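You operate a simulated robot arm through the tools that you are given. There is no shell and no other tool. Be economical: measure what you need, move in short steps, check, and stop when the job is done.

The job below is to be done with a simulated two-armed robot. You get a single attempt, and the scene is never put back.

TASK
On the counter, fold the blue napkin in half.

The check looks at the end state, three seconds after you hand in, the way a careful person would. Anything else that was tipped, shoved, dropped, spilled or broken makes it a failure. Flat cloth is picked up by pressing the open fingertips on it (5 to 10 N) and closing them slowly along it; thin cloth reads only 2 to 8 mm in the jaws.

THE ROBOT
Two 6-joint arms with two-finger parallel grippers on one trunk, on a base that drives. Base frame: it is fixed to the floor where the robot stands at the start and does not move with it; the origin is under the middle of the robot, x ahead of it, y to its left, z up; the surface under the hand at the start is at about z = 900. Units: mm, rad, N and s.
The left shoulder is at the start at [60, 187, 1122], the right one opposite. With the tool pointing down near the work surface each hand reaches from about 280 to 640 mm from the robot's upright axis, wherever it stands, measured 20 degrees to its own side. Places, roughly: blue napkin [500, 0, 900]; counter [600, -100, 900]. Payload 1.57 kg a hand.
The tool frame of a hand sits at the grasp point between the pads (the TCP): z along the fingers, y along the line on which they close. The tips reach 30 mm beyond it. Largest opening 110 mm; finger width 24, thickness 12; the body of the gripper, 48 by 112 mm, starts 78 mm behind the TCP.
Orientation is that of the tool frame in the base frame, as a unit quaternion [w, x, y, z]. With the fingers straight down and closing along the base's y, the tool's x points along the base's -x, its y along +y and its z along -z.

THE INTERFACE
- The arms move only by the tool send_rows. It takes "left_commands", "right_commands" or both (then of equal length, played together; a hand with none holds still); each is a list of rows, each an object of numbers (a shift or turn left out is 0, a gripper value left out holds the last): "dx", "dy", "dz": the shift along the tool's x, y, z in cm; "ax", "ay", "az": the turn, a rotation vector about the tool's x, y, z in degrees; "jaw": the opening, from 0 (shut) to 1 (fully open). In form: [{"dx": .., "dy": .., "dz": .., "ax": .., "ay": .., "az": .., "jaw": ..}, ...]. A call has 1 to 10 rows; each row shifts and turns the commanded pose from where the row before left it, along the tool's axes as they then stand. Each row takes 0.2 s and may step no farther than 50 mm and 0.15 rad from the row before; otherwise, or with a gripper value out of range, the whole call is refused. A pose out of reach is approached as far as the arm can. The call stops where the force on the tool passes 40 N (or 10 N more than at its start, if that is more) or the arm is blocked; 0.2 s more then pass. The fingers move at their own pace (about 153 mm/s each) and stop on an object; they squeeze with about 37 N. The grip force told is the motor's: it shows also when the fingers shut on nothing. Time passes only in rows, and 0.2 s behind the last, so rows that do not move let the fingers close. The reply holds the time, the measured pose of the TCP, the force on the tool along the base axes, the opening and the grip force, in the units named above and with some noise, with the torque about the TCP (base axes, N m) and any sound that the robot's microphone picked up.
- Cameras (640 x 400 px; columns grow to the right, rows downward): "scene" is now at [10.1, -14.4, 1653.9]; the picture's right is [-0.19, -0.98, 0.00], its down [-0.80, 0.15, -0.58] and it looks along [0.57, -0.11, -0.81] (base axes); focal length 273 px, centre (320, 200). "left" rides on the left gripper at [70, -16, -141] in its tool frame; the picture's right is [0.23, 0.97, 0.00], its down [-0.85, 0.20, -0.48] and it looks along [-0.47, 0.11, 0.88] (tool axes); focal length 222 px, centre (320, 200). "right" rides on the right gripper at [70, 16, -141] in its tool frame; the picture's right is [-0.23, 0.97, 0.00], its down [-0.86, -0.20, -0.48] and it looks along [-0.47, -0.11, 0.88] (tool axes); focal length 222 px, centre (320, 200).
- capture(camera): a new picture of that camera. The clock stands still meanwhile.
- raise_lower(by): slides the trunk up (or, below 0, down) by that many mm; the arms and the scene camera ride with it, the base frame stays. It gives what a move gives, with no picture.
- base_move(legs): drives the robot by 1 to 6 legs, each [ahead, left, turn to the left] in mm, mm and rad, along the robot's own axes; the way and the turn of a leg run together, so that a leg with both is an arc; at most 1500 mm and 3.142 rad a leg. The arms and the cameras ride along, it lands a little off, and it stops where it bumps. It gives what a move gives.
- pan_tilt(pan, tilt): turns the head with the scene camera to pan (to the left, within 1.501 rad either way) and tilt (down, from -0.506 to 1.204), counted from straight ahead of the robot. It gives what a move gives.
- locate(camera, pixels): for up to 12 pixels [column, row] of the newest picture of that camera ("zoom" is the newest enlarged one), the place [x, y, z] in the base frame of the surface seen there, good to about 2 mm. The clock stands still meanwhile.
- inspect(camera, box): a new picture of the part [left, top, right, bottom] of that camera's present view, enlarged. The clock stands still meanwhile.
- hand_in(): hands the job in; it is judged then, once.

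Go step by step. Measure first, check grasps and placings, and put right what went wrong. The budget is 80 turns and 58 pictures, counting those below and the enlarged ones. Unless the task says otherwise, let go and move clear before handing in, and close with one line.

The tools are called after "Emit:" as a command line: name --argument value ..., lists and objects as JSON in quotes. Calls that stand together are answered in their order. send_rows: Moves the arms, as the interface text tells. Its arguments: {"type":"object","properties":{"left_commands":{"type":"array"},"right_commands":{"type":"array"}},"required":[]} The other tools are called the same way: raise_lower (by) slides the trunk up or down; base_move (legs) drives the base; pan_tilt (pan, tilt) turns the head that bears the scene camera; capture (camera) takes a picture; locate (camera, pixels) gives the place of the surface under pixels of a picture; inspect (camera, box) takes an enlarged picture of a part of a camera's view; hand_in () hands the job in.

At the start:

```text
time_s: 0.0
left_tool_pos: [427.8, 194.3, 1032.7]
left_orientation: [0.0, 0.0, 1.0, 0.0]
left_ft_force: [-0.3, 0.4, 0.5]
left_moment: [0.0, 0.02, -0.04]
left_grip_width: 110.0
left_gripper_force: 0.0
right_tool_pos: [432.5, -180.5, 1139.4]
right_orientation: [0.0, 0.0, 1.0, 0.0]
right_ft_force: [0.5, 0.0, 0.2]
right_moment: [0.02, 0.0, 0.03]
right_grip_width: 109.9
right_gripper_force: 0.2
trunk travel left (down, up): [-750.0, 240.0]
robot x, y, heading: [4.1, 0.9, -0.002]
head pan, tilt: [-0.19, 0.951]
```

scene: 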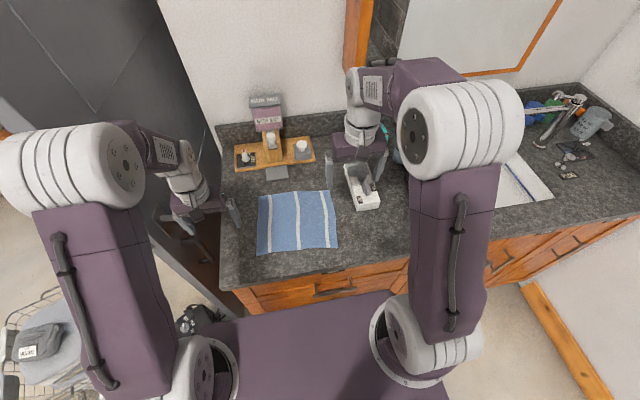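
right: 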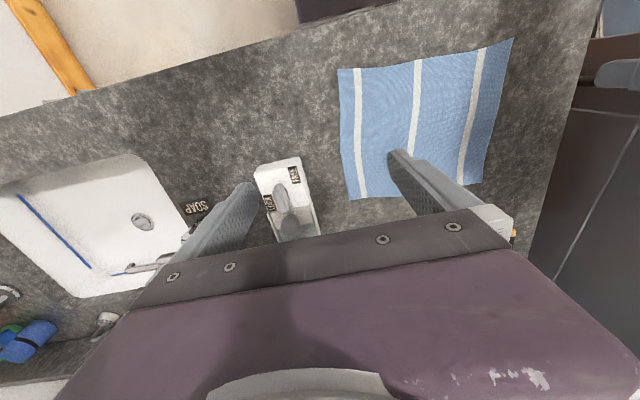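
left: 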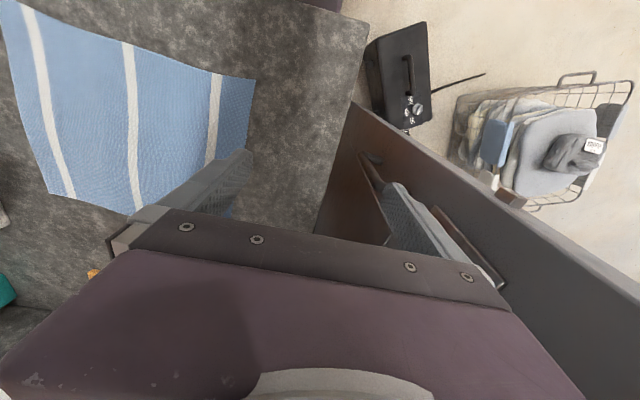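

The scene picture shows the napkin between about (257,195), (333,191), (338,247) and (256,254). I'll enlarge it and measure its corners.

Emit:
inspect --camera "scene" --box '[210, 120, 410, 280]'

Emit:
locate --camera "scene" --pixels '[[259, 196], [332, 192], [336, 245], [258, 252], [296, 220], [225, 270], [290, 268], [350, 168], [378, 205], [236, 168], [277, 175], [315, 158]]'

```text
2.50 times, centred on (310, 200) of scene
```

zoom: 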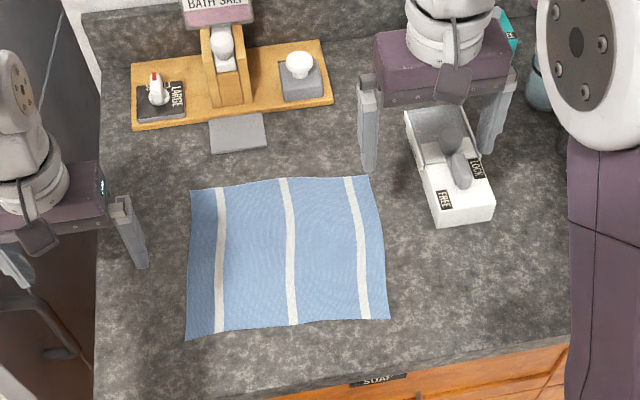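

```text
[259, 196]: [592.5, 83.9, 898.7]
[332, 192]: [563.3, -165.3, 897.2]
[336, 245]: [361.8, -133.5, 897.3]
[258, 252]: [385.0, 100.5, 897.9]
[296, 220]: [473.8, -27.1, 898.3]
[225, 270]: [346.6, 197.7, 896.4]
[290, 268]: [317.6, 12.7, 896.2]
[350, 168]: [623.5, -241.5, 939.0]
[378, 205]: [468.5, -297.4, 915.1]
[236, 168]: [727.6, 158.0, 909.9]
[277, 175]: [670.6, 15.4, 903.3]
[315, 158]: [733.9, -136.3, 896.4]
```

The napkin is about 245 x 205 mm, and its long axis runs along y. I'll measure the corners and the nearby obstacles more exactly in the zoom.

Emit:
locate --camera "zoom" --pixels '[[193, 193], [370, 178], [386, 317], [189, 335], [282, 181], [290, 322], [436, 226], [407, 115], [375, 250], [189, 260], [240, 150], [455, 150]]'

```text
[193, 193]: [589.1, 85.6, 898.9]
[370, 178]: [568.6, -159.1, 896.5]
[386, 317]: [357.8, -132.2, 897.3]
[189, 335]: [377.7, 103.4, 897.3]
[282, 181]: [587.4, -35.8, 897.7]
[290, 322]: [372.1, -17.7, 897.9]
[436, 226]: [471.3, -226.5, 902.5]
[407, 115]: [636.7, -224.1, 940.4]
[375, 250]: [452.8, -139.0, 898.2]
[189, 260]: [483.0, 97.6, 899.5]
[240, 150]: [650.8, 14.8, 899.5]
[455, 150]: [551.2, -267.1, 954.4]
```

The rectangle's corners are A(590,86), B(569,-160), C(357,-133) and D(377,104), turned about 5° clockwise. I'll bring both hands above the near corners, turned 5° and with the jaws about 40 mm open.

Emit:
send_rows --left_commands '[{"dx": 0.9, "dy": -2.39, "dz": 1.46, "jaw": 0.36}, {"dx": 0.9, "dy": -2.39, "dz": 1.46}, {"dx": 0.9, "dy": -2.39, "dz": 1.46}, {"dx": 0.9, "dy": -2.39, "dz": 1.46}, {"dx": 0.9, "dy": -2.39, "dz": 1.46}, {"az": 4.8}, {}]' --right_commands '[{"dx": 1.31, "dy": 1.49, "dz": 3.59, "jaw": 0.36}, {"dx": 1.31, "dy": 1.49, "dz": 3.59}, {"dx": 1.31, "dy": 1.49, "dz": 3.59}, {"dx": 1.31, "dy": 1.49, "dz": 3.59}, {"dx": 1.31, "dy": 1.49, "dz": 3.59}, {"az": 4.8}, {}]'

Emit:
capture --camera "left"

Emit:
capture --camera "right"

```text
time_s: 1.6
left_tool_pos: [381.9, 73.4, 960.5]
left_orientation: [0.0, 0.041, 0.999, 0.001]
left_ft_force: [0.0, -0.6, 0.2]
left_moment: [-0.04, 0.01, 0.02]
left_grip_width: 39.4
left_gripper_force: 0.1
right_tool_pos: [367.4, -104.8, 957.4]
right_orientation: [-0.001, 0.041, 0.999, 0.0]
right_ft_force: [-0.1, -0.3, -0.1]
right_moment: [0.01, 0.01, 0.0]
right_grip_width: 39.8
right_gripper_force: 0.1
trunk travel left (down, up): [-750.0, 240.0]
robot x, y, heading: [-1.6, -2.1, 0.001]
head pan, tilt: [-0.19, 0.951]
```

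```text
53 pictures are left
```

left: 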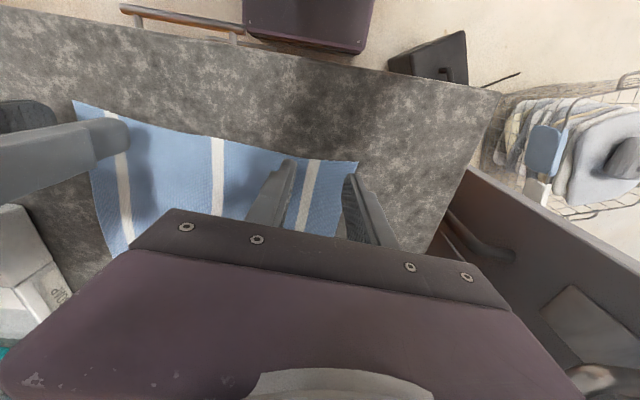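

```text
52 pictures are left
```

right: 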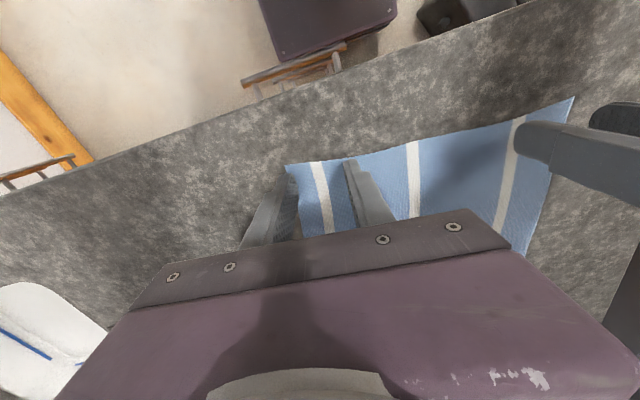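

Both hands are at the edge. I'll measure the corners again through the hand cameras.

Emit:
locate --camera "left" --pixels '[[356, 163], [320, 161], [230, 140], [75, 103]]'

Emit:
locate --camera "right" --pixels '[[289, 167], [335, 162], [410, 144], [571, 100]]'

```text
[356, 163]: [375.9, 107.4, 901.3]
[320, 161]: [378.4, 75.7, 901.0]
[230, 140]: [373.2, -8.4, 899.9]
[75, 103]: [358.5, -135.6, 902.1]
```

```text
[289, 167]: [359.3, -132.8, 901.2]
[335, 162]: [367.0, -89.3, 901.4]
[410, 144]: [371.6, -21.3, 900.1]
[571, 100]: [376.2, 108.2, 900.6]
```

The edge lies at x≈378 by the left hand and x≈365 by the right, so I'll shift both hands about 6 mm inward and descend to just above the cloth.

Emit:
send_rows --left_commands '[{"dx": -0.6, "dz": 1.3}, {"dz": 1.2}, {"dz": 0.2}, {}]' --right_commands '[{"dx": -0.6, "dz": 1.0}, {"dz": 1.2}, {"dz": 0.2}, {}]'

```text
time_s: 2.6
left_tool_pos: [387.1, 74.6, 934.1]
left_orientation: [0.0, 0.042, 0.999, 0.0]
left_ft_force: [0.2, -0.5, -0.2]
left_moment: [0.03, 0.0, 0.03]
left_grip_width: 39.7
left_gripper_force: 0.1
right_tool_pos: [372.9, -106.4, 936.6]
right_orientation: [0.0, 0.042, 0.999, -0.001]
right_ft_force: [-0.9, 0.1, -0.4]
right_moment: [-0.03, -0.03, 0.0]
right_grip_width: 39.5
right_gripper_force: 0.0
trunk travel left (down, up): [-750.0, 240.0]
robot x, y, heading: [1.2, 1.3, 0.004]
head pan, tilt: [-0.19, 0.951]
```

There's no contact yet, so I'll creep down.

Emit:
send_rows --left_commands '[{"dz": 0.2}, {"dz": 0.1}, {}]' --right_commands '[{"dz": 0.3}, {"dz": 0.2}, {}]'

```text
time_s: 3.4
left_tool_pos: [387.3, 73.4, 931.5]
left_orientation: [0.001, 0.042, 0.999, 0.0]
left_ft_force: [1.3, -0.4, 1.2]
left_moment: [0.02, 0.01, 0.02]
left_grip_width: 39.5
left_gripper_force: 0.0
right_tool_pos: [372.9, -106.0, 930.5]
right_orientation: [0.001, 0.042, 0.999, 0.0]
right_ft_force: [0.6, -2.5, 18.5]
right_moment: [-0.2, -0.02, 0.02]
right_grip_width: 39.6
right_gripper_force: 0.0
trunk travel left (down, up): [-750.0, 240.0]
robot x, y, heading: [1.4, -3.3, -0.0]
head pan, tilt: [-0.19, 0.951]
```

The right hand is pressing at 18 N and the left is barely touching. I'll ease the right up 0.5 mm and lower the left 1 mm.

Emit:
send_rows --left_commands '[{"dz": 0.1}, {}]' --right_commands '[{"dz": -0.06}, {}]'

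```text
time_s: 4.0
left_tool_pos: [387.3, 73.6, 930.6]
left_orientation: [0.002, 0.042, 0.999, 0.0]
left_ft_force: [1.1, 1.7, 23.6]
left_moment: [0.32, 0.02, 0.02]
left_grip_width: 39.8
left_gripper_force: 0.1
right_tool_pos: [372.1, -106.1, 931.1]
right_orientation: [0.001, 0.041, 0.999, 0.0]
right_ft_force: [0.5, 0.4, 3.1]
right_moment: [0.0, -0.02, 0.04]
right_grip_width: 39.5
right_gripper_force: 0.1
trunk travel left (down, up): [-750.0, 240.0]
robot x, y, heading: [-2.7, -2.6, -0.002]
head pan, tilt: [-0.19, 0.951]
```

Emit:
send_rows --left_commands '[{"dz": -0.06}, {}]' --right_commands '[{"dz": 0.02}, {}]'

```text
time_s: 4.6
left_tool_pos: [387.8, 73.9, 931.0]
left_orientation: [0.001, 0.041, 0.999, 0.0]
left_ft_force: [3.0, -0.3, 24.6]
left_moment: [0.27, -0.01, 0.01]
left_grip_width: 39.5
left_gripper_force: 0.1
right_tool_pos: [371.7, -106.8, 930.7]
right_orientation: [0.002, 0.042, 0.999, -0.001]
right_ft_force: [-1.2, 0.8, 3.1]
right_moment: [-0.02, -0.01, -0.01]
right_grip_width: 39.4
right_gripper_force: 0.0
trunk travel left (down, up): [-750.0, 240.0]
robot x, y, heading: [0.6, 0.2, 0.001]
head pan, tilt: [-0.19, 0.951]
```

Emit:
send_rows --left_commands '[{"dz": -0.05}, {}]' --right_commands '[{"dz": 0.03}, {}]'

```text
time_s: 5.2
left_tool_pos: [386.1, 73.0, 930.9]
left_orientation: [0.001, 0.042, 0.999, 0.0]
left_ft_force: [2.7, -0.7, 14.5]
left_moment: [0.07, -0.03, -0.01]
left_grip_width: 39.7
left_gripper_force: 0.0
right_tool_pos: [371.4, -105.4, 930.6]
right_orientation: [0.001, 0.043, 0.999, 0.0]
right_ft_force: [-3.3, -0.4, 15.8]
right_moment: [-0.03, 0.12, 0.0]
right_grip_width: 39.6
right_gripper_force: 0.0
trunk travel left (down, up): [-750.0, 240.0]
robot x, y, heading: [0.9, 0.7, -0.001]
head pan, tilt: [-0.19, 0.951]
```

Both hands are near 15 N. I'll back off slightly and then close slowly.

Emit:
send_rows --left_commands '[{"dz": -0.025}, {}]' --right_commands '[{"dz": -0.02}, {}]'

```text
time_s: 5.8
left_tool_pos: [385.7, 74.0, 931.7]
left_orientation: [0.0, 0.042, 0.999, 0.0]
left_ft_force: [-0.2, -0.4, 1.8]
left_moment: [-0.02, 0.03, 0.0]
left_grip_width: 39.4
left_gripper_force: 0.0
right_tool_pos: [371.3, -106.8, 932.0]
right_orientation: [0.001, 0.041, 0.999, 0.0]
right_ft_force: [-3.5, -2.4, 19.1]
right_moment: [-0.13, 0.14, -0.05]
right_grip_width: 39.7
right_gripper_force: 0.2
trunk travel left (down, up): [-750.0, 240.0]
robot x, y, heading: [-0.6, 0.9, 0.0]
head pan, tilt: [-0.19, 0.951]
```

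Emit:
send_rows --left_commands '[{"dz": 0.015}, {}]' --right_commands '[{"dz": -0.03}, {}]'

```text
time_s: 6.4
left_tool_pos: [386.9, 73.1, 931.2]
left_orientation: [0.001, 0.041, 0.999, -0.001]
left_ft_force: [-0.1, -0.1, 3.4]
left_moment: [0.06, 0.03, -0.01]
left_grip_width: 39.7
left_gripper_force: 0.0
right_tool_pos: [371.1, -104.6, 929.7]
right_orientation: [0.001, 0.041, 0.999, 0.0]
right_ft_force: [-2.8, -2.5, 19.0]
right_moment: [-0.15, 0.14, -0.06]
right_grip_width: 39.5
right_gripper_force: 0.1
trunk travel left (down, up): [-750.0, 240.0]
robot x, y, heading: [0.3, -1.0, 0.001]
head pan, tilt: [-0.19, 0.951]
```

Emit:
send_rows --left_commands '[{"dz": 0.02}, {}]' --right_commands '[{"dz": -0.03}, {}]'

```text
time_s: 7.0
left_tool_pos: [386.4, 72.1, 931.7]
left_orientation: [0.002, 0.041, 0.999, 0.001]
left_ft_force: [-0.1, 0.5, 2.5]
left_moment: [0.04, 0.01, -0.02]
left_grip_width: 39.7
left_gripper_force: 0.0
right_tool_pos: [370.8, -105.7, 931.3]
right_orientation: [0.002, 0.043, 0.999, 0.0]
right_ft_force: [-2.6, -0.9, 22.4]
right_moment: [-0.11, 0.1, -0.02]
right_grip_width: 39.7
right_gripper_force: 0.0
trunk travel left (down, up): [-750.0, 240.0]
robot x, y, heading: [-1.8, 3.5, -0.004]
head pan, tilt: [-0.19, 0.951]
```

Emit:
send_rows --left_commands '[{"dz": 0.03}, {}]' --right_commands '[{"dz": -0.06}, {}]'

```text
time_s: 7.6
left_tool_pos: [387.8, 73.1, 931.4]
left_orientation: [0.001, 0.042, 0.999, 0.0]
left_ft_force: [-2.8, -0.4, 13.5]
left_moment: [0.09, 0.09, 0.04]
left_grip_width: 39.5
left_gripper_force: 0.0
right_tool_pos: [371.9, -106.3, 930.6]
right_orientation: [0.001, 0.042, 0.999, -0.001]
right_ft_force: [-0.1, 0.5, 6.1]
right_moment: [0.02, 0.02, -0.02]
right_grip_width: 39.7
right_gripper_force: 0.1
trunk travel left (down, up): [-750.0, 240.0]
robot x, y, heading: [-2.2, -0.7, 0.006]
head pan, tilt: [-0.19, 0.951]
```

The right hand is at 6 N, which is right. The left is at 13 N, so I'll ease it up 0.2 mm while both jaws close slowly.

Emit:
send_rows --left_commands '[{"dz": -0.015, "jaw": 0.32}, {"jaw": 0.27}, {"jaw": 0.22}, {"jaw": 0.17}, {"jaw": 0.12}, {"jaw": 0.08}, {"jaw": 0.04}, {"jaw": 0.0}, {}]' --right_commands '[{"jaw": 0.32}, {"jaw": 0.27}, {"jaw": 0.22}, {"jaw": 0.17}, {"jaw": 0.12}, {"jaw": 0.08}, {"jaw": 0.04}, {"jaw": 0.0}, {}]'

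Emit:
inspect --camera "scene" --box '[210, 140, 390, 284]'

```text
time_s: 9.6
left_tool_pos: [387.9, 73.7, 930.4]
left_orientation: [0.002, 0.042, 0.999, 0.0]
left_ft_force: [3.3, -0.2, 31.5]
left_moment: [-0.01, -0.01, -0.01]
left_grip_width: 6.5
left_gripper_force: 26.8
right_tool_pos: [370.6, -107.1, 931.7]
right_orientation: [0.001, 0.042, 0.999, 0.0]
right_ft_force: [-1.0, -0.1, -0.6]
right_moment: [-0.03, 0.01, 0.02]
right_grip_width: 0.1
right_gripper_force: 21.3
trunk travel left (down, up): [-750.0, 240.0]
robot x, y, heading: [-0.3, 2.1, 0.003]
head pan, tilt: [-0.19, 0.951]
```

```text
2.78 times, centred on (300, 212) of scene
```

zoom: 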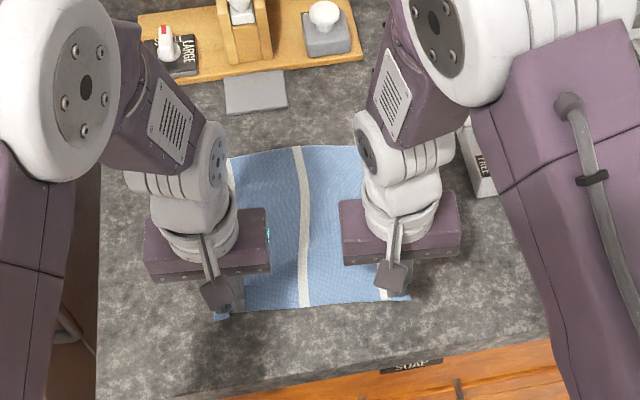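

The left hand has the cloth (6.5 mm), but the right shut on nothing. I'll raise the right a little, reopen it, and look at the cloth there.

Emit:
send_rows --left_commands '[{"dz": -0.1}, {}, {}, {}]' --right_commands '[{"dz": -0.8}, {"jaw": 0.36}, {}, {}]'

Emit:
capture --camera "right"

Emit:
capture --camera "left"

```text
time_s: 10.6
left_tool_pos: [386.5, 72.1, 931.9]
left_orientation: [0.001, 0.042, 0.999, 0.0]
left_ft_force: [2.2, -1.8, 19.1]
left_moment: [-0.11, -0.1, -0.04]
left_grip_width: 6.9
left_gripper_force: 26.0
right_tool_pos: [372.2, -106.8, 938.8]
right_orientation: [0.001, 0.042, 0.999, -0.001]
right_ft_force: [0.0, 0.6, -0.1]
right_moment: [0.0, -0.02, 0.03]
right_grip_width: 39.7
right_gripper_force: 0.1
trunk travel left (down, up): [-750.0, 240.0]
robot x, y, heading: [-2.8, 2.6, -0.0]
head pan, tilt: [-0.19, 0.951]
```

```text
50 pictures are left
```

right: 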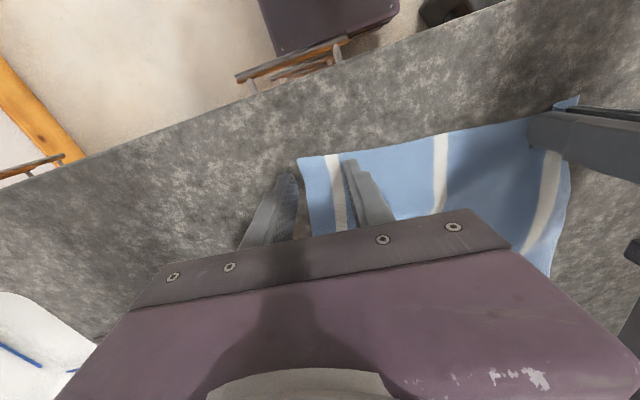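

```text
49 pictures are left
```

left: 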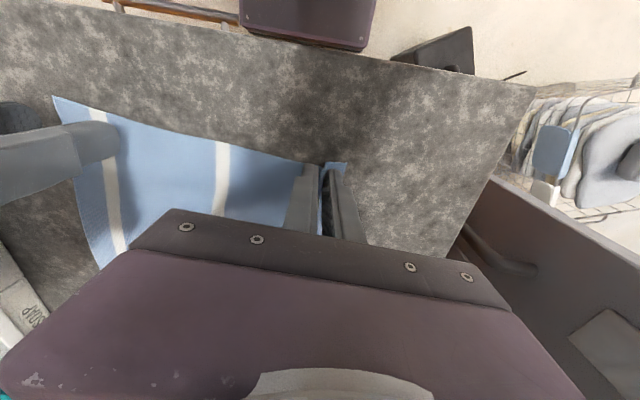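

The left grip holds a pinch near the corner. The right corner (298,159 in the right picture) has shifted to the left, so I'll measure it.

Emit:
locate --camera "right" --pixels '[[300, 161], [320, 160], [345, 157], [400, 148], [540, 118]]'

```text
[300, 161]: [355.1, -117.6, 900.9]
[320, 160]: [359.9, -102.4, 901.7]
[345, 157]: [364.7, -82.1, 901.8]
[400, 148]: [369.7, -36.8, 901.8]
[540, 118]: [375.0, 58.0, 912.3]
```

Emit:
send_rows --right_commands '[{"dx": 0.1, "dy": 1.9}, {"dz": 0.5}, {"dz": 0.27}, {}]'

```text
time_s: 11.6
left_tool_pos: [386.7, 73.9, 932.2]
left_orientation: [0.001, 0.042, 0.999, 0.0]
left_ft_force: [0.3, -0.5, 15.8]
left_moment: [-0.05, 0.0, 0.01]
left_grip_width: 7.0
left_gripper_force: 26.3
right_tool_pos: [372.5, -87.9, 931.0]
right_orientation: [0.001, 0.043, 0.999, 0.0]
right_ft_force: [-0.7, 0.2, 0.3]
right_moment: [0.02, 0.02, 0.0]
right_grip_width: 39.6
right_gripper_force: 0.0
trunk travel left (down, up): [-750.0, 240.0]
robot x, y, heading: [-0.3, 2.9, 0.0]
head pan, tilt: [-0.19, 0.951]
```

Emit:
send_rows --right_commands '[{"dz": 0.06}, {}]'

```text
time_s: 12.2
left_tool_pos: [386.5, 73.8, 931.1]
left_orientation: [0.001, 0.042, 0.999, 0.0]
left_ft_force: [0.5, -0.6, 10.2]
left_moment: [-0.04, -0.03, 0.0]
left_grip_width: 6.9
left_gripper_force: 25.8
right_tool_pos: [373.8, -87.9, 931.4]
right_orientation: [0.001, 0.042, 0.999, 0.0]
right_ft_force: [-0.9, -1.0, 6.9]
right_moment: [-0.09, 0.06, -0.01]
right_grip_width: 39.6
right_gripper_force: 0.1
trunk travel left (down, up): [-750.0, 240.0]
robot x, y, heading: [0.6, 1.1, -0.001]
head pan, tilt: [-0.19, 0.951]
```

The right hand presses at 7 N. I'll close slowly, pressing 0.3 mm further so that contact isn't lost.

Emit:
send_rows --right_commands '[{"dz": 0.03, "jaw": 0.32}, {"jaw": 0.28}, {"jaw": 0.24}, {"jaw": 0.2}]'

```text
time_s: 13.2
left_tool_pos: [387.5, 74.1, 932.1]
left_orientation: [0.001, 0.043, 0.999, 0.0]
left_ft_force: [0.7, -1.8, 3.8]
left_moment: [-0.05, 0.0, 0.04]
left_grip_width: 6.5
left_gripper_force: 26.3
right_tool_pos: [373.7, -86.9, 932.0]
right_orientation: [0.0, 0.042, 0.999, 0.0]
right_ft_force: [1.4, 1.0, 18.6]
right_moment: [-0.07, 0.07, -0.06]
right_grip_width: 20.3
right_gripper_force: 0.0
trunk travel left (down, up): [-750.0, 240.0]
robot x, y, heading: [-0.7, 3.7, 0.004]
head pan, tilt: [-0.19, 0.951]
```

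Emit:
send_rows --right_commands '[{"jaw": 0.16}, {"jaw": 0.12}, {"jaw": 0.08}, {"jaw": 0.04}, {"jaw": 0.0}, {}]'

Emit:
capture --camera "right"

```text
time_s: 14.6
left_tool_pos: [386.7, 73.2, 932.0]
left_orientation: [0.001, 0.042, 0.999, 0.0]
left_ft_force: [-0.5, -4.9, 2.6]
left_moment: [-0.14, 0.03, 0.01]
left_grip_width: 6.6
left_gripper_force: 26.3
right_tool_pos: [372.8, -85.9, 930.4]
right_orientation: [0.0, 0.043, 0.999, 0.0]
right_ft_force: [1.0, 4.2, 20.4]
right_moment: [0.13, 0.01, -0.02]
right_grip_width: 1.9
right_gripper_force: 23.5
trunk travel left (down, up): [-750.0, 240.0]
robot x, y, heading: [-0.1, -2.3, 0.001]
head pan, tilt: [-0.19, 0.951]
```

```text
48 pictures are left
```

right: 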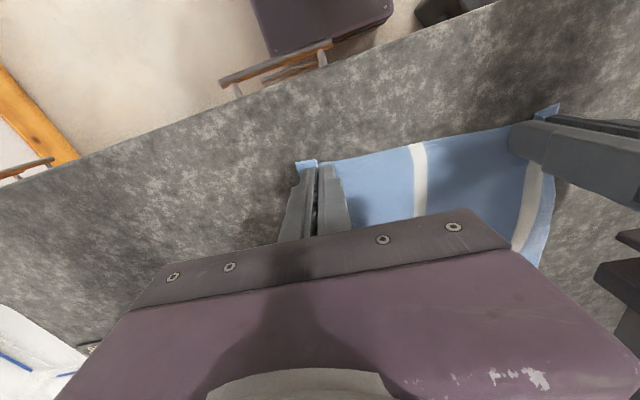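

Both hands hold cloth now: 6.6 mm on the left and 1.9 mm on the right, with light tension between them. I'll lift 30 mm while moving slightly toward the far side, and check.

Emit:
send_rows --left_commands '[{"dz": -1.0}, {"dz": -1.0}, {"dz": -1.0, "dx": -0.5}, {}]' --right_commands '[{"dz": -1.0}, {"dz": -1.0}, {"dz": -1.0, "dx": -0.5}, {}]'

Emit:
capture --camera "right"

Emit:
capture --camera "left"

```text
time_s: 15.6
left_tool_pos: [394.0, 73.6, 961.6]
left_orientation: [0.0, 0.042, 0.999, 0.0]
left_ft_force: [-0.2, -1.7, -0.1]
left_moment: [-0.12, 0.01, 0.04]
left_grip_width: 6.4
left_gripper_force: 26.3
right_tool_pos: [376.8, -88.9, 960.4]
right_orientation: [0.0, 0.042, 0.999, 0.0]
right_ft_force: [0.3, 2.6, 0.0]
right_moment: [0.05, 0.02, -0.04]
right_grip_width: 1.8
right_gripper_force: 23.2
trunk travel left (down, up): [-750.0, 240.0]
robot x, y, heading: [-1.5, -3.1, 0.002]
head pan, tilt: [-0.19, 0.951]
```

```text
47 pictures are left
```

right: 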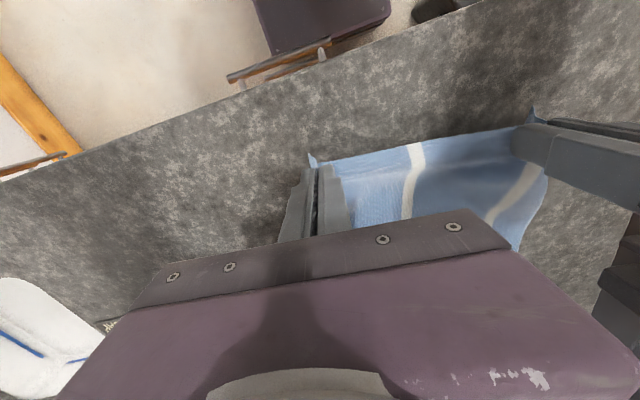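

```text
46 pictures are left
```

left: 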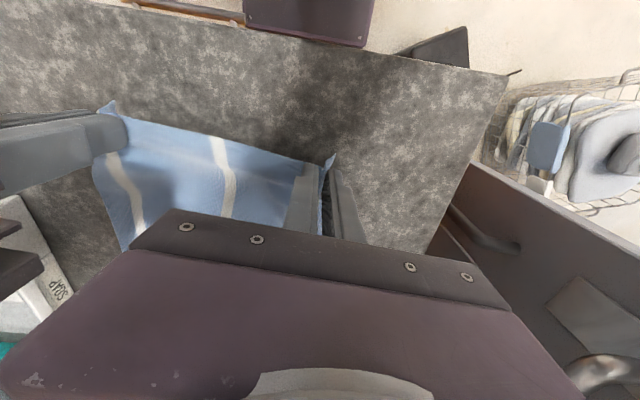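

Both grips hold. Now I'll carry the edge along an arc about the midline, first half first.

Emit:
send_rows --left_commands '[{"dx": -0.5, "dz": -1.0}, {"dx": -0.5, "dz": -1.0}, {"dx": -1.0, "dz": -1.0}, {"dx": -1.0, "dz": -1.0}, {"dx": -1.3, "dz": -0.6}, {"dx": -1.2, "dz": -0.6}, {"dx": -1.5, "dz": -0.2}, {"dx": -1.5, "dz": -0.2}, {}]' --right_commands '[{"dx": -0.5, "dz": -1.0}, {"dx": -0.5, "dz": -1.0}, {"dx": -1.0, "dz": -1.0}, {"dx": -1.0, "dz": -1.0}, {"dx": -1.3, "dz": -0.6}, {"dx": -1.2, "dz": -0.6}, {"dx": -1.5, "dz": -0.2}, {"dx": -1.5, "dz": -0.2}, {}]'

Emit:
capture --camera "left"

Emit:
inspect --camera "scene" --box '[210, 140, 390, 284]'

```text
time_s: 17.6
left_tool_pos: [478.0, 65.8, 1017.8]
left_orientation: [0.0, 0.043, 0.999, 0.0]
left_ft_force: [-0.7, -1.2, 0.0]
left_moment: [-0.06, 0.04, 0.01]
left_grip_width: 6.3
left_gripper_force: 26.2
right_tool_pos: [462.7, -95.0, 1016.5]
right_orientation: [0.0, 0.042, 0.999, 0.0]
right_ft_force: [-0.2, 2.3, -0.2]
right_moment: [0.1, -0.01, 0.02]
right_grip_width: 1.9
right_gripper_force: 23.2
trunk travel left (down, up): [-750.0, 240.0]
robot x, y, heading: [0.7, -3.7, 0.002]
head pan, tilt: [-0.19, 0.951]
```

```text
45 pictures are left
```

left: 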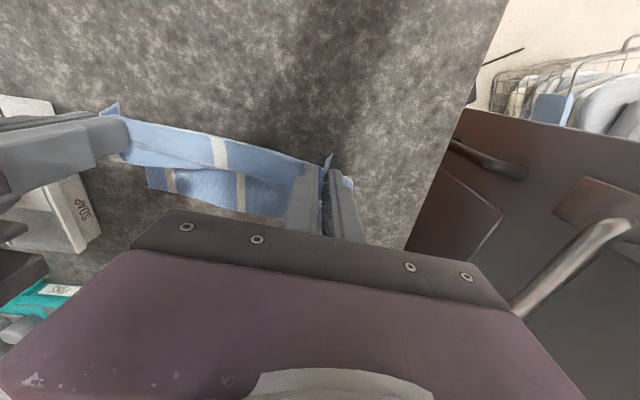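

```text
2.78 times, centred on (300, 212) of scene
```

zoom: 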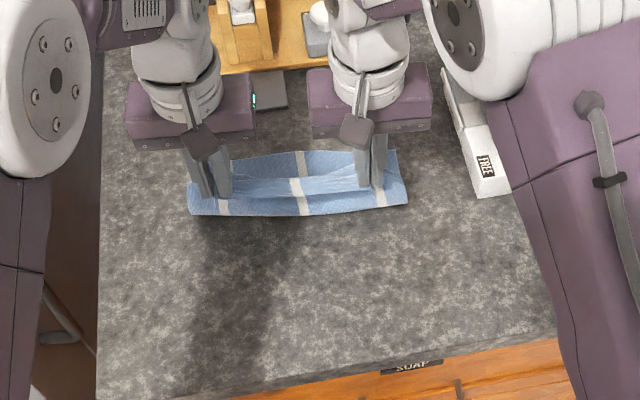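

The fold is forming well. I'll measure the far edge (303,152 and 396,152) and the bottom fold to see whether the cloth has slid.

Emit:
locate --camera "zoom" --pixels '[[303, 154], [395, 154], [244, 160], [192, 205], [300, 212], [403, 200], [295, 182]]'

Emit:
locate --camera "left" --pixels '[[148, 168], [348, 180], [240, 205]]'

```text
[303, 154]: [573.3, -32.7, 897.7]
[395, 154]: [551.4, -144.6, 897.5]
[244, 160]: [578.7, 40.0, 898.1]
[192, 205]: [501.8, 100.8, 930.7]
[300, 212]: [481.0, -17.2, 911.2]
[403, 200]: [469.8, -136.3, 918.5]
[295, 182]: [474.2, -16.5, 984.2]
```

```text
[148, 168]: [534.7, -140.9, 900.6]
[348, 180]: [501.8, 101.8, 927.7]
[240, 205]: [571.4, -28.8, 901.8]
```

The far edge slid back roughly 10 mm, to x≈575 mid and x≈553 at the right corner. I'll shorten the carry to 90 mm more and lower to about 15 mm above the counter.

Emit:
send_rows --left_commands '[{"dx": -1.5, "dz": 0.3}, {"dx": -1.5, "dz": 0.3}, {"dx": -1.3, "dz": 0.6}, {"dx": -1.2, "dz": 0.6}, {"dx": -1.0, "dz": 0.9}, {"dx": -1.0, "dz": 0.9}, {"dx": -0.8, "dz": 1.2}, {"dx": -0.5, "dz": 1.2}, {"dx": -0.2, "dz": 1.0}, {}]' --right_commands '[{"dx": -1.5, "dz": 0.3}, {"dx": -1.5, "dz": 0.3}, {"dx": -1.3, "dz": 0.6}, {"dx": -1.2, "dz": 0.6}, {"dx": -1.0, "dz": 0.9}, {"dx": -1.0, "dz": 0.9}, {"dx": -0.8, "dz": 1.2}, {"dx": -0.5, "dz": 1.2}, {"dx": -0.2, "dz": 1.0}, {}]'

Emit:
capture --camera "left"

Emit:
capture --camera "right"

Emit:
inspect --camera "scene" --box '[230, 140, 370, 252]'

```text
time_s: 19.8
left_tool_pos: [566.8, 58.7, 946.4]
left_orientation: [0.0, 0.042, 0.999, -0.001]
left_ft_force: [-0.4, -0.5, 1.0]
left_moment: [-0.06, -0.01, 0.0]
left_grip_width: 6.4
left_gripper_force: 26.2
right_tool_pos: [552.5, -101.4, 945.7]
right_orientation: [0.001, 0.042, 0.999, 0.001]
right_ft_force: [0.5, 1.1, -0.4]
right_moment: [0.03, -0.02, -0.01]
right_grip_width: 2.0
right_gripper_force: 23.5
trunk travel left (down, up): [-750.0, 240.0]
robot x, y, heading: [-1.8, -0.9, -0.002]
head pan, tilt: [-0.19, 0.951]
```

```text
43 pictures are left
```

left: 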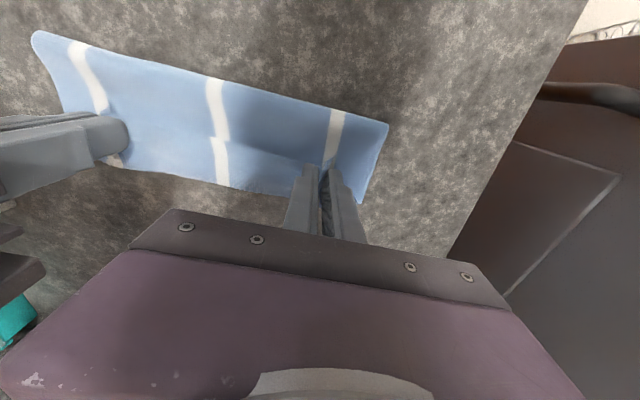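

```text
42 pictures are left
```

right: 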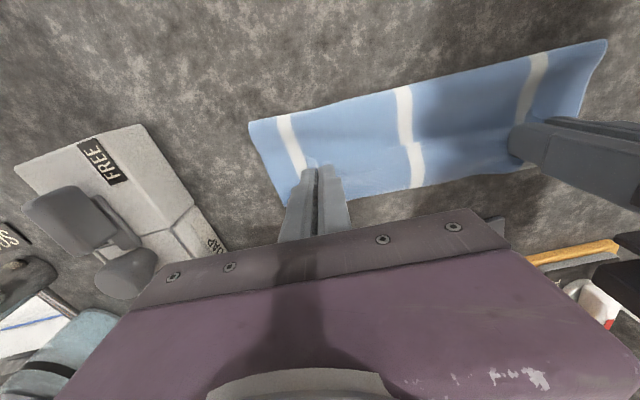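

```text
3.57 times, centred on (300, 196) of scene
```

zoom: 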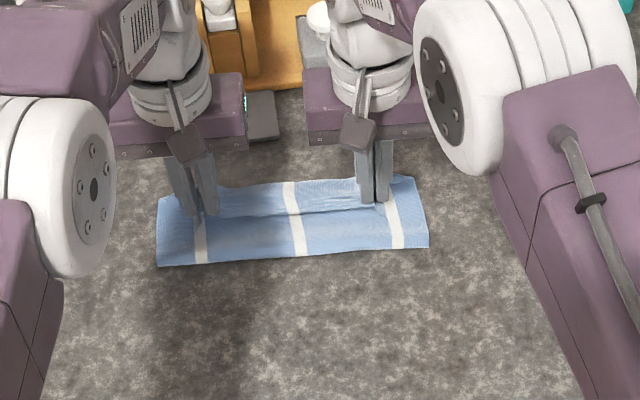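

The napkin is nearly folded, with the upper edge at about (296,212) in the zoom and the lower layer's far edge at about (290,183). I'll measure the gap between them.

Emit:
locate --camera "zoom" --pixels '[[290, 184], [260, 186], [340, 181], [295, 212], [340, 208], [260, 213], [425, 190], [412, 179], [160, 200], [160, 262], [300, 256], [426, 245]]'

Emit:
locate --camera "left" --pixels '[[221, 184], [217, 137], [270, 196], [363, 200], [386, 128], [36, 38]]'

```text
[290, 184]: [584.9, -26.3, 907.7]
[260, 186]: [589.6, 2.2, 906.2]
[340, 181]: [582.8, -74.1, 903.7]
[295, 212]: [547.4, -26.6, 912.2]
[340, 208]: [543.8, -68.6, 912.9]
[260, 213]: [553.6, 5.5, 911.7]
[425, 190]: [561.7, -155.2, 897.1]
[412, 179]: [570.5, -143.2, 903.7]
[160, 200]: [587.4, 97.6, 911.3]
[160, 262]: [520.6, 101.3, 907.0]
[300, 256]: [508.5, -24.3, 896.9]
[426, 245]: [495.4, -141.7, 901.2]
```

```text
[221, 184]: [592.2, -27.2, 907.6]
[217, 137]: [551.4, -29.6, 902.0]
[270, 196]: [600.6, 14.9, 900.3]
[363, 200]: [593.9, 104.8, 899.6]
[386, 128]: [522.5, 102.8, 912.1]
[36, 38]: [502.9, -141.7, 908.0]
```

The front fold sits at x≈510, so the layers are only about 80 mm wide. That suggests slack bunched inside, so I'll look closer.

Emit:
inspect --camera "left" --box '[20, 20, 400, 258]'

Emit:
inspect --camera "scene" --box '[260, 175, 360, 225]'

```text
1.68 times, centred on (210, 139) of left
```

zoom: 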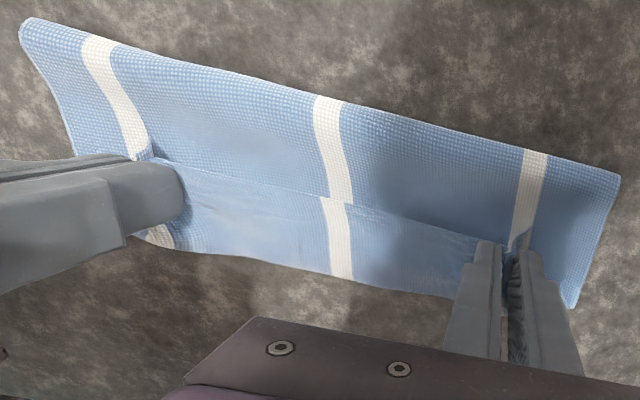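

```text
6.40 times, centred on (310, 200) of scene
```

zoom: 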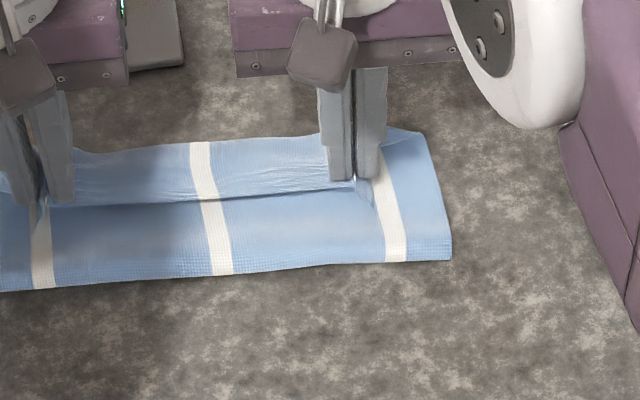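

The geometry shows a Z: the held edge (z≈912, x≈550) still faces the robot, and the cloth runs away from it and curls back underneath. With this grip the edge strip can't turn over. I'll carry the edge back along the same arc, lay it flat, and regrip with the jaws closing across the edge.

Emit:
send_rows --left_commands '[{"dx": 0.2, "dz": -1.0}, {"dx": 0.5, "dz": -1.2}, {"dx": 0.8, "dz": -1.2}, {"dx": 1.0, "dz": -0.9}, {"dx": 1.0, "dz": -0.9}, {"dx": 1.2, "dz": -0.6}, {"dx": 1.3, "dz": -0.6}, {"dx": 1.5, "dz": -0.3}, {"dx": 1.5, "dz": -0.3}, {}]' --right_commands '[{"dx": 0.2, "dz": -1.0}, {"dx": 0.5, "dz": -1.2}, {"dx": 0.8, "dz": -1.2}, {"dx": 1.0, "dz": -0.9}, {"dx": 1.0, "dz": -0.9}, {"dx": 1.2, "dz": -0.6}, {"dx": 1.3, "dz": -0.6}, {"dx": 1.5, "dz": -0.3}, {"dx": 1.5, "dz": -0.3}, {}]'

Emit:
send_rows --left_commands '[{"dx": 1.5, "dz": 0.2}, {"dx": 1.5, "dz": 0.2}, {"dx": 1.2, "dz": 0.6}, {"dx": 1.3, "dz": 0.6}, {"dx": 1.0, "dz": 1.0}, {"dx": 1.0, "dz": 1.0}, {"dx": 0.5, "dz": 1.0}, {"dx": 0.5, "dz": 1.0}, {"dx": 0.5, "dz": 1.0}, {}]' --right_commands '[{"dx": 1.5, "dz": 0.2}, {"dx": 1.5, "dz": 0.2}, {"dx": 1.2, "dz": 0.6}, {"dx": 1.3, "dz": 0.6}, {"dx": 1.0, "dz": 1.0}, {"dx": 1.0, "dz": 1.0}, {"dx": 0.5, "dz": 1.0}, {"dx": 0.5, "dz": 1.0}, {"dx": 0.5, "dz": 1.0}, {}]'

Emit:
inspect --camera "scene" --box '[210, 140, 390, 284]'

Emit:
capture --camera "right"

```text
time_s: 22.0
left_tool_pos: [477.7, 66.6, 1015.7]
left_orientation: [0.0, 0.042, 0.999, 0.0]
left_ft_force: [-1.0, -2.4, -0.5]
left_moment: [-0.1, 0.02, 0.01]
left_grip_width: 6.4
left_gripper_force: 26.0
right_tool_pos: [463.4, -95.8, 1016.0]
right_orientation: [0.0, 0.042, 0.999, 0.0]
right_ft_force: [-0.4, 1.6, -0.1]
right_moment: [0.07, -0.04, 0.0]
right_grip_width: 1.8
right_gripper_force: 23.7
trunk travel left (down, up): [-750.0, 240.0]
robot x, y, heading: [-2.0, 0.7, 0.001]
head pan, tilt: [-0.19, 0.951]
```

```text
time_s: 24.2
left_tool_pos: [387.1, 73.4, 951.2]
left_orientation: [0.0, 0.042, 0.999, -0.001]
left_ft_force: [0.1, -1.3, -0.2]
left_moment: [-0.05, 0.01, 0.03]
left_grip_width: 6.6
left_gripper_force: 26.2
right_tool_pos: [373.6, -86.3, 950.3]
right_orientation: [-0.001, 0.043, 0.999, 0.0]
right_ft_force: [0.2, 1.3, -0.2]
right_moment: [0.03, -0.04, 0.0]
right_grip_width: 2.0
right_gripper_force: 22.9
trunk travel left (down, up): [-750.0, 240.0]
robot x, y, heading: [-0.9, -0.4, 0.003]
head pan, tilt: [-0.19, 0.951]
```

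```text
2.78 times, centred on (300, 212) of scene
```

zoom: 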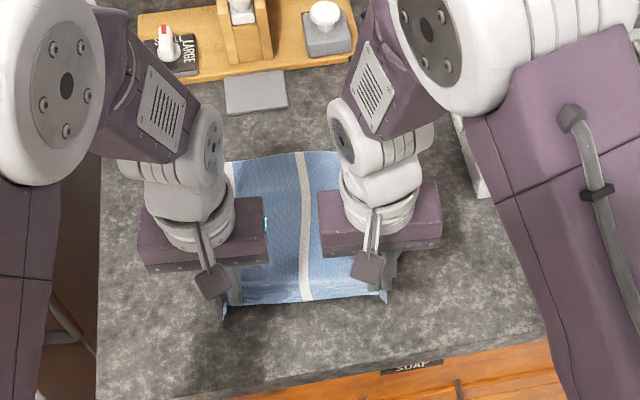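

```text
37 pictures are left
```

right: 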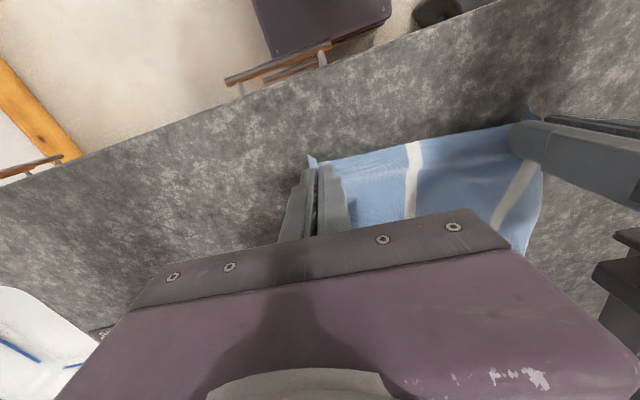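

The cloth is back nearly flat. I'll lower it, pull 5 mm toward the robot, open gently and lift clear.

Emit:
send_rows --left_commands '[{"dx": 0.3, "dz": 1.0}, {"dx": 0.2, "dz": 0.7}, {"jaw": 0.05}, {"jaw": 0.12}, {"jaw": 0.22}, {"dz": -1.5}, {"dz": -2.5}, {"dz": -2.5}, {}]' --right_commands '[{"dx": 0.3, "dz": 1.0}, {"dx": 0.2, "dz": 0.7}, {"jaw": 0.05}, {"jaw": 0.12}, {"jaw": 0.22}, {"dz": -1.5}, {"dz": -2.5}, {"dz": -2.5}, {}]'

Emit:
inspect --camera "scene" --box '[210, 140, 390, 284]'

Emit:
capture --camera "right"

Emit:
capture --camera "left"

```text
time_s: 26.2
left_tool_pos: [383.5, 74.7, 999.0]
left_orientation: [0.001, 0.042, 0.999, 0.0]
left_ft_force: [-0.2, -0.2, 0.1]
left_moment: [-0.05, 0.02, -0.02]
left_grip_width: 24.4
left_gripper_force: 0.1
right_tool_pos: [369.6, -86.7, 997.8]
right_orientation: [0.0, 0.042, 0.999, 0.0]
right_ft_force: [-0.1, -0.2, 0.3]
right_moment: [-0.01, 0.03, -0.01]
right_grip_width: 24.1
right_gripper_force: 0.1
trunk travel left (down, up): [-750.0, 240.0]
robot x, y, heading: [-1.6, -0.1, 0.004]
head pan, tilt: [-0.19, 0.951]
```

```text
2.78 times, centred on (300, 212) of scene
```

zoom: 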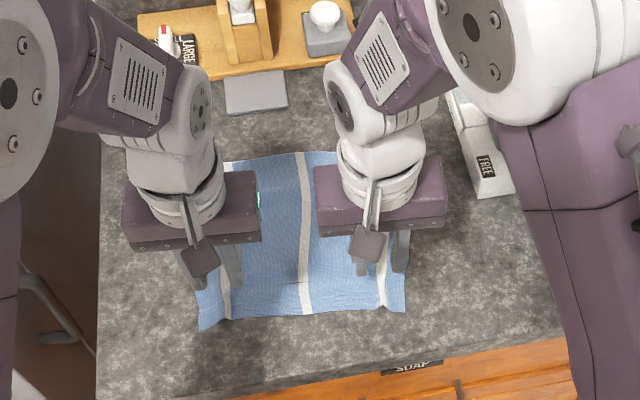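

```text
35 pictures are left
```

right: 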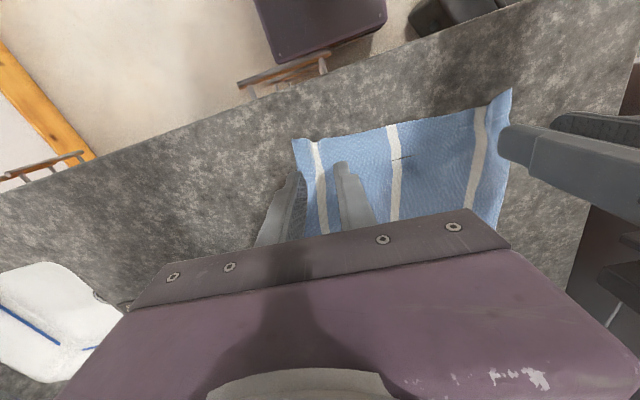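

```text
34 pictures are left
```

left: 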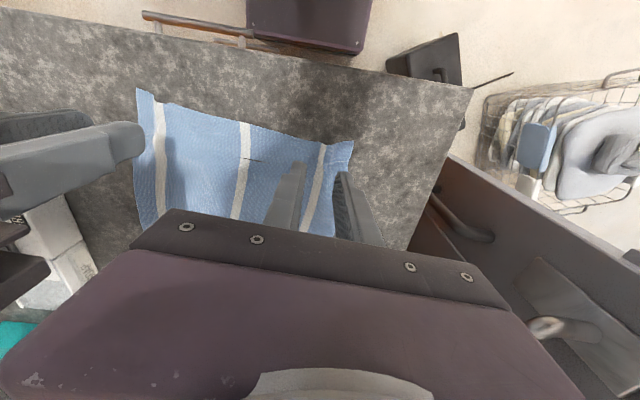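

The cloth is released and flat. I'll turn both hands 90° (cameras outward) so that the jaws close across the edge.

Emit:
send_rows --left_commands '[{"az": 8.2, "dz": -0.5, "jaw": 0.33}, {"az": 8.2}, {"az": 8.2}, {"az": 8.2}, {"az": 8.2}, {"az": 8.2}, {"az": 8.2}, {"az": 8.2}, {"az": 8.2}, {"az": 8.2}]' --right_commands '[{"az": -8.2, "dz": -0.5, "jaw": 0.33}, {"az": -8.2}, {"az": -8.2}, {"az": -8.2}, {"az": -8.2}, {"az": -8.2}, {"az": -8.2}, {"az": -8.2}, {"az": -8.2}, {"az": -8.2}]'

Emit:
send_rows --left_commands '[{"az": 8.0}, {}]' --right_commands '[{"az": -8.0}, {}]'

Emit:
capture --camera "scene"

Emit:
capture --camera "left"

Emit:
capture --camera "right"

```text
time_s: 28.4
left_tool_pos: [384.4, 73.4, 1004.4]
left_orientation: [0.0, 0.687, 0.726, 0.001]
left_ft_force: [0.6, 0.0, -0.6]
left_moment: [0.02, 0.01, -0.02]
left_grip_width: 36.6
left_gripper_force: 0.0
right_tool_pos: [367.1, -86.8, 1003.8]
right_orientation: [0.0, -0.624, 0.781, 0.0]
right_ft_force: [-0.4, 0.8, -0.2]
right_moment: [0.02, 0.01, 0.01]
right_grip_width: 36.5
right_gripper_force: 0.0
trunk travel left (down, up): [-750.0, 240.0]
robot x, y, heading: [0.4, -1.3, 0.001]
head pan, tilt: [-0.19, 0.951]
```

```text
time_s: 29.0
left_tool_pos: [383.3, 73.7, 1004.2]
left_orientation: [0.0, 0.737, 0.676, 0.0]
left_ft_force: [-0.3, -0.2, 0.5]
left_moment: [0.02, 0.01, 0.04]
left_grip_width: 36.3
left_gripper_force: 0.0
right_tool_pos: [367.1, -86.1, 1002.9]
right_orientation: [0.0, -0.677, 0.736, 0.0]
right_ft_force: [0.8, -0.1, -0.3]
right_moment: [0.0, -0.01, -0.05]
right_grip_width: 36.4
right_gripper_force: 0.0
trunk travel left (down, up): [-750.0, 240.0]
robot x, y, heading: [-1.6, -2.5, 0.002]
head pan, tilt: [-0.19, 0.951]
```

```text
33 pictures are left
```

scene: 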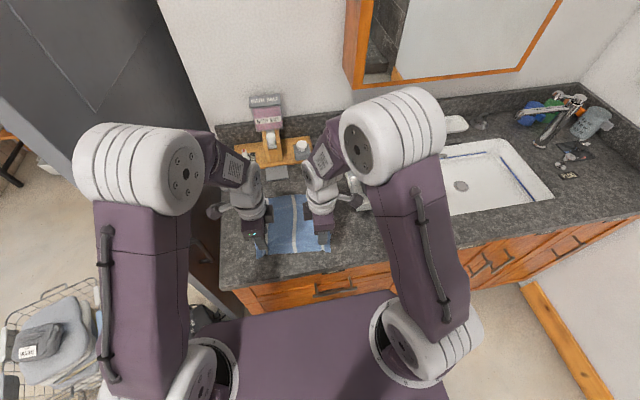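

```text
32 pictures are left
```

left: 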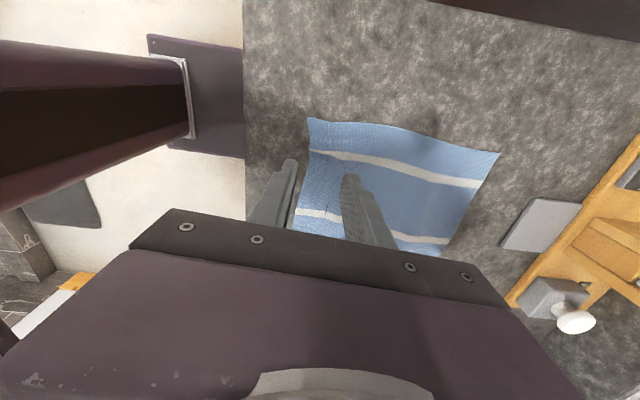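

```text
31 pictures are left
```

right: 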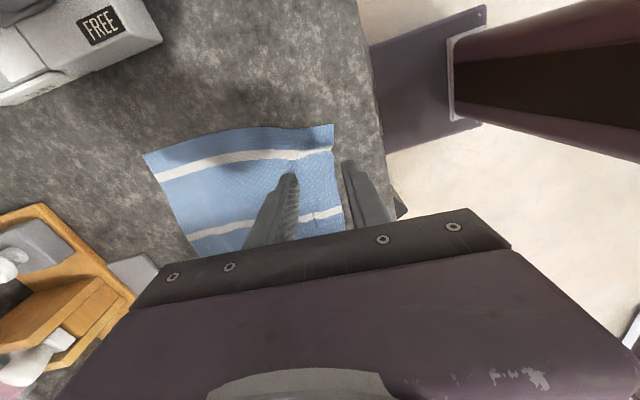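

The hand cameras now show the edges well. I'll measure the corners and the near edge.

Emit:
locate --camera "left" --pixels '[[311, 120], [309, 140], [304, 170], [300, 200], [296, 228], [497, 154], [445, 250], [400, 128]]'

Emit:
locate --camera "right" --pixels '[[332, 127], [333, 145], [334, 170], [337, 200], [340, 222], [146, 155], [192, 250], [240, 131]]'

```text
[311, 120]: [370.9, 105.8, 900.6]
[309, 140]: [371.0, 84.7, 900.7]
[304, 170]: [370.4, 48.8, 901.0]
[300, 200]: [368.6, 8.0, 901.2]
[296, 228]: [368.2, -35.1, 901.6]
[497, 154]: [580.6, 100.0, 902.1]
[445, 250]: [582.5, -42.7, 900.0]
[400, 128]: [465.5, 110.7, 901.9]
```

```text
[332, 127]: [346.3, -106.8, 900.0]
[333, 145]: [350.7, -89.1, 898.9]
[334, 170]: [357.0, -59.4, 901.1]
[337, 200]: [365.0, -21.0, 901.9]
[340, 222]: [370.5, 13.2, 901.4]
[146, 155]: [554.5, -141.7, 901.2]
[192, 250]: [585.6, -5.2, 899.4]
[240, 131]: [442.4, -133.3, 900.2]
```

Emit:
inspect --camera "right" --box '[130, 100, 370, 250]'

```text
2.67 times, centred on (250, 175) of right
```

zoom: 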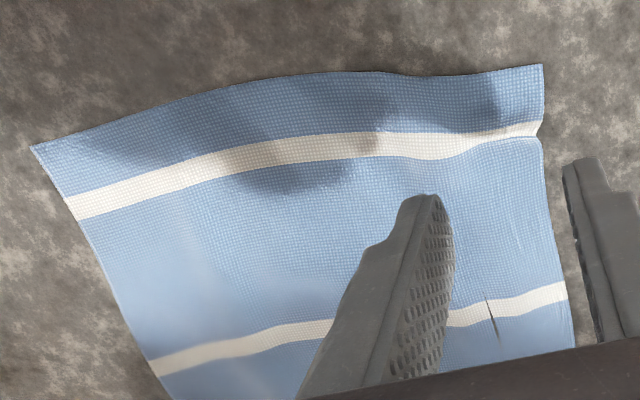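

The cloth is a little skewed at the near right, which is fine. I'll place each hand about 18 mm in from its corner, with the near finger just off the edge, and descend to just above contact.

Emit:
send_rows --left_commands '[{"dx": 1.39, "dy": -0.55}, {"dz": 2.5}, {"dz": 2.5}, {"dz": 1.5}, {"dz": 0.5}, {}]' --right_commands '[{"dx": 0.26, "dy": 0.79}, {"dz": 2.5}, {"dz": 2.5}, {"dz": 1.4}, {"dz": 0.5}, {}]'

Emit:
capture --camera "left"

Emit:
capture --camera "right"

```text
time_s: 30.4
left_tool_pos: [378.1, 88.4, 934.5]
left_orientation: [0.0, 0.736, 0.677, 0.0]
left_ft_force: [-0.1, -1.0, -0.5]
left_moment: [0.01, 0.01, -0.04]
left_grip_width: 36.3
left_gripper_force: 0.0
right_tool_pos: [360.4, -88.6, 933.1]
right_orientation: [0.0, -0.677, 0.736, -0.001]
right_ft_force: [0.8, 0.2, -0.4]
right_moment: [0.01, -0.03, -0.01]
right_grip_width: 36.2
right_gripper_force: 0.0
trunk travel left (down, up): [-750.0, 240.0]
robot x, y, heading: [2.7, -4.2, -0.001]
head pan, tilt: [-0.19, 0.951]
```

```text
29 pictures are left
```

left: 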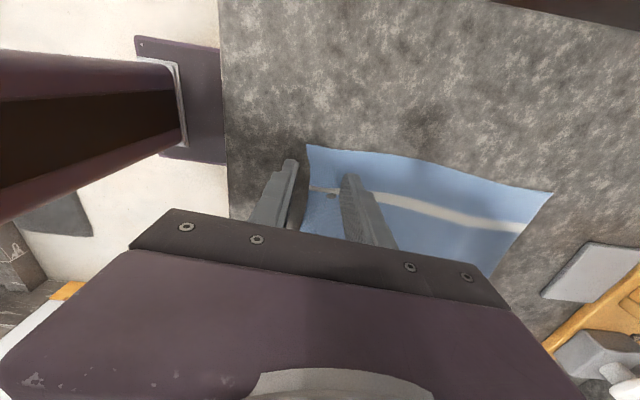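

```text
28 pictures are left
```

right: 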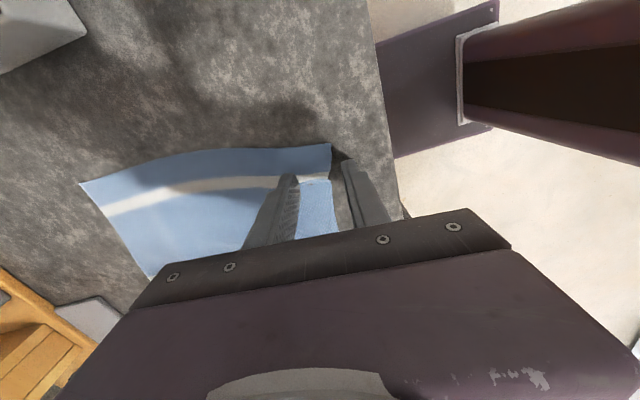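

The alignment is good, with the near finger just outside the edge on both hands. Pressing down now.

Emit:
send_rows --left_commands '[{"dz": 0.25}, {"dz": 0.07}, {}]' --right_commands '[{"dz": 0.15}, {"dz": 0.07}, {}]'

```text
time_s: 31.2
left_tool_pos: [379.2, 88.7, 930.9]
left_orientation: [0.0, 0.736, 0.677, 0.0]
left_ft_force: [0.8, -0.6, 0.0]
left_moment: [0.0, 0.0, -0.01]
left_grip_width: 36.1
left_gripper_force: 0.1
right_tool_pos: [360.4, -88.7, 932.2]
right_orientation: [0.0, -0.677, 0.736, 0.0]
right_ft_force: [0.2, -0.1, 0.2]
right_moment: [0.03, 0.0, 0.03]
right_grip_width: 36.4
right_gripper_force: 0.0
trunk travel left (down, up): [-750.0, 240.0]
robot x, y, heading: [0.2, -1.2, -0.006]
head pan, tilt: [-0.19, 0.951]
```

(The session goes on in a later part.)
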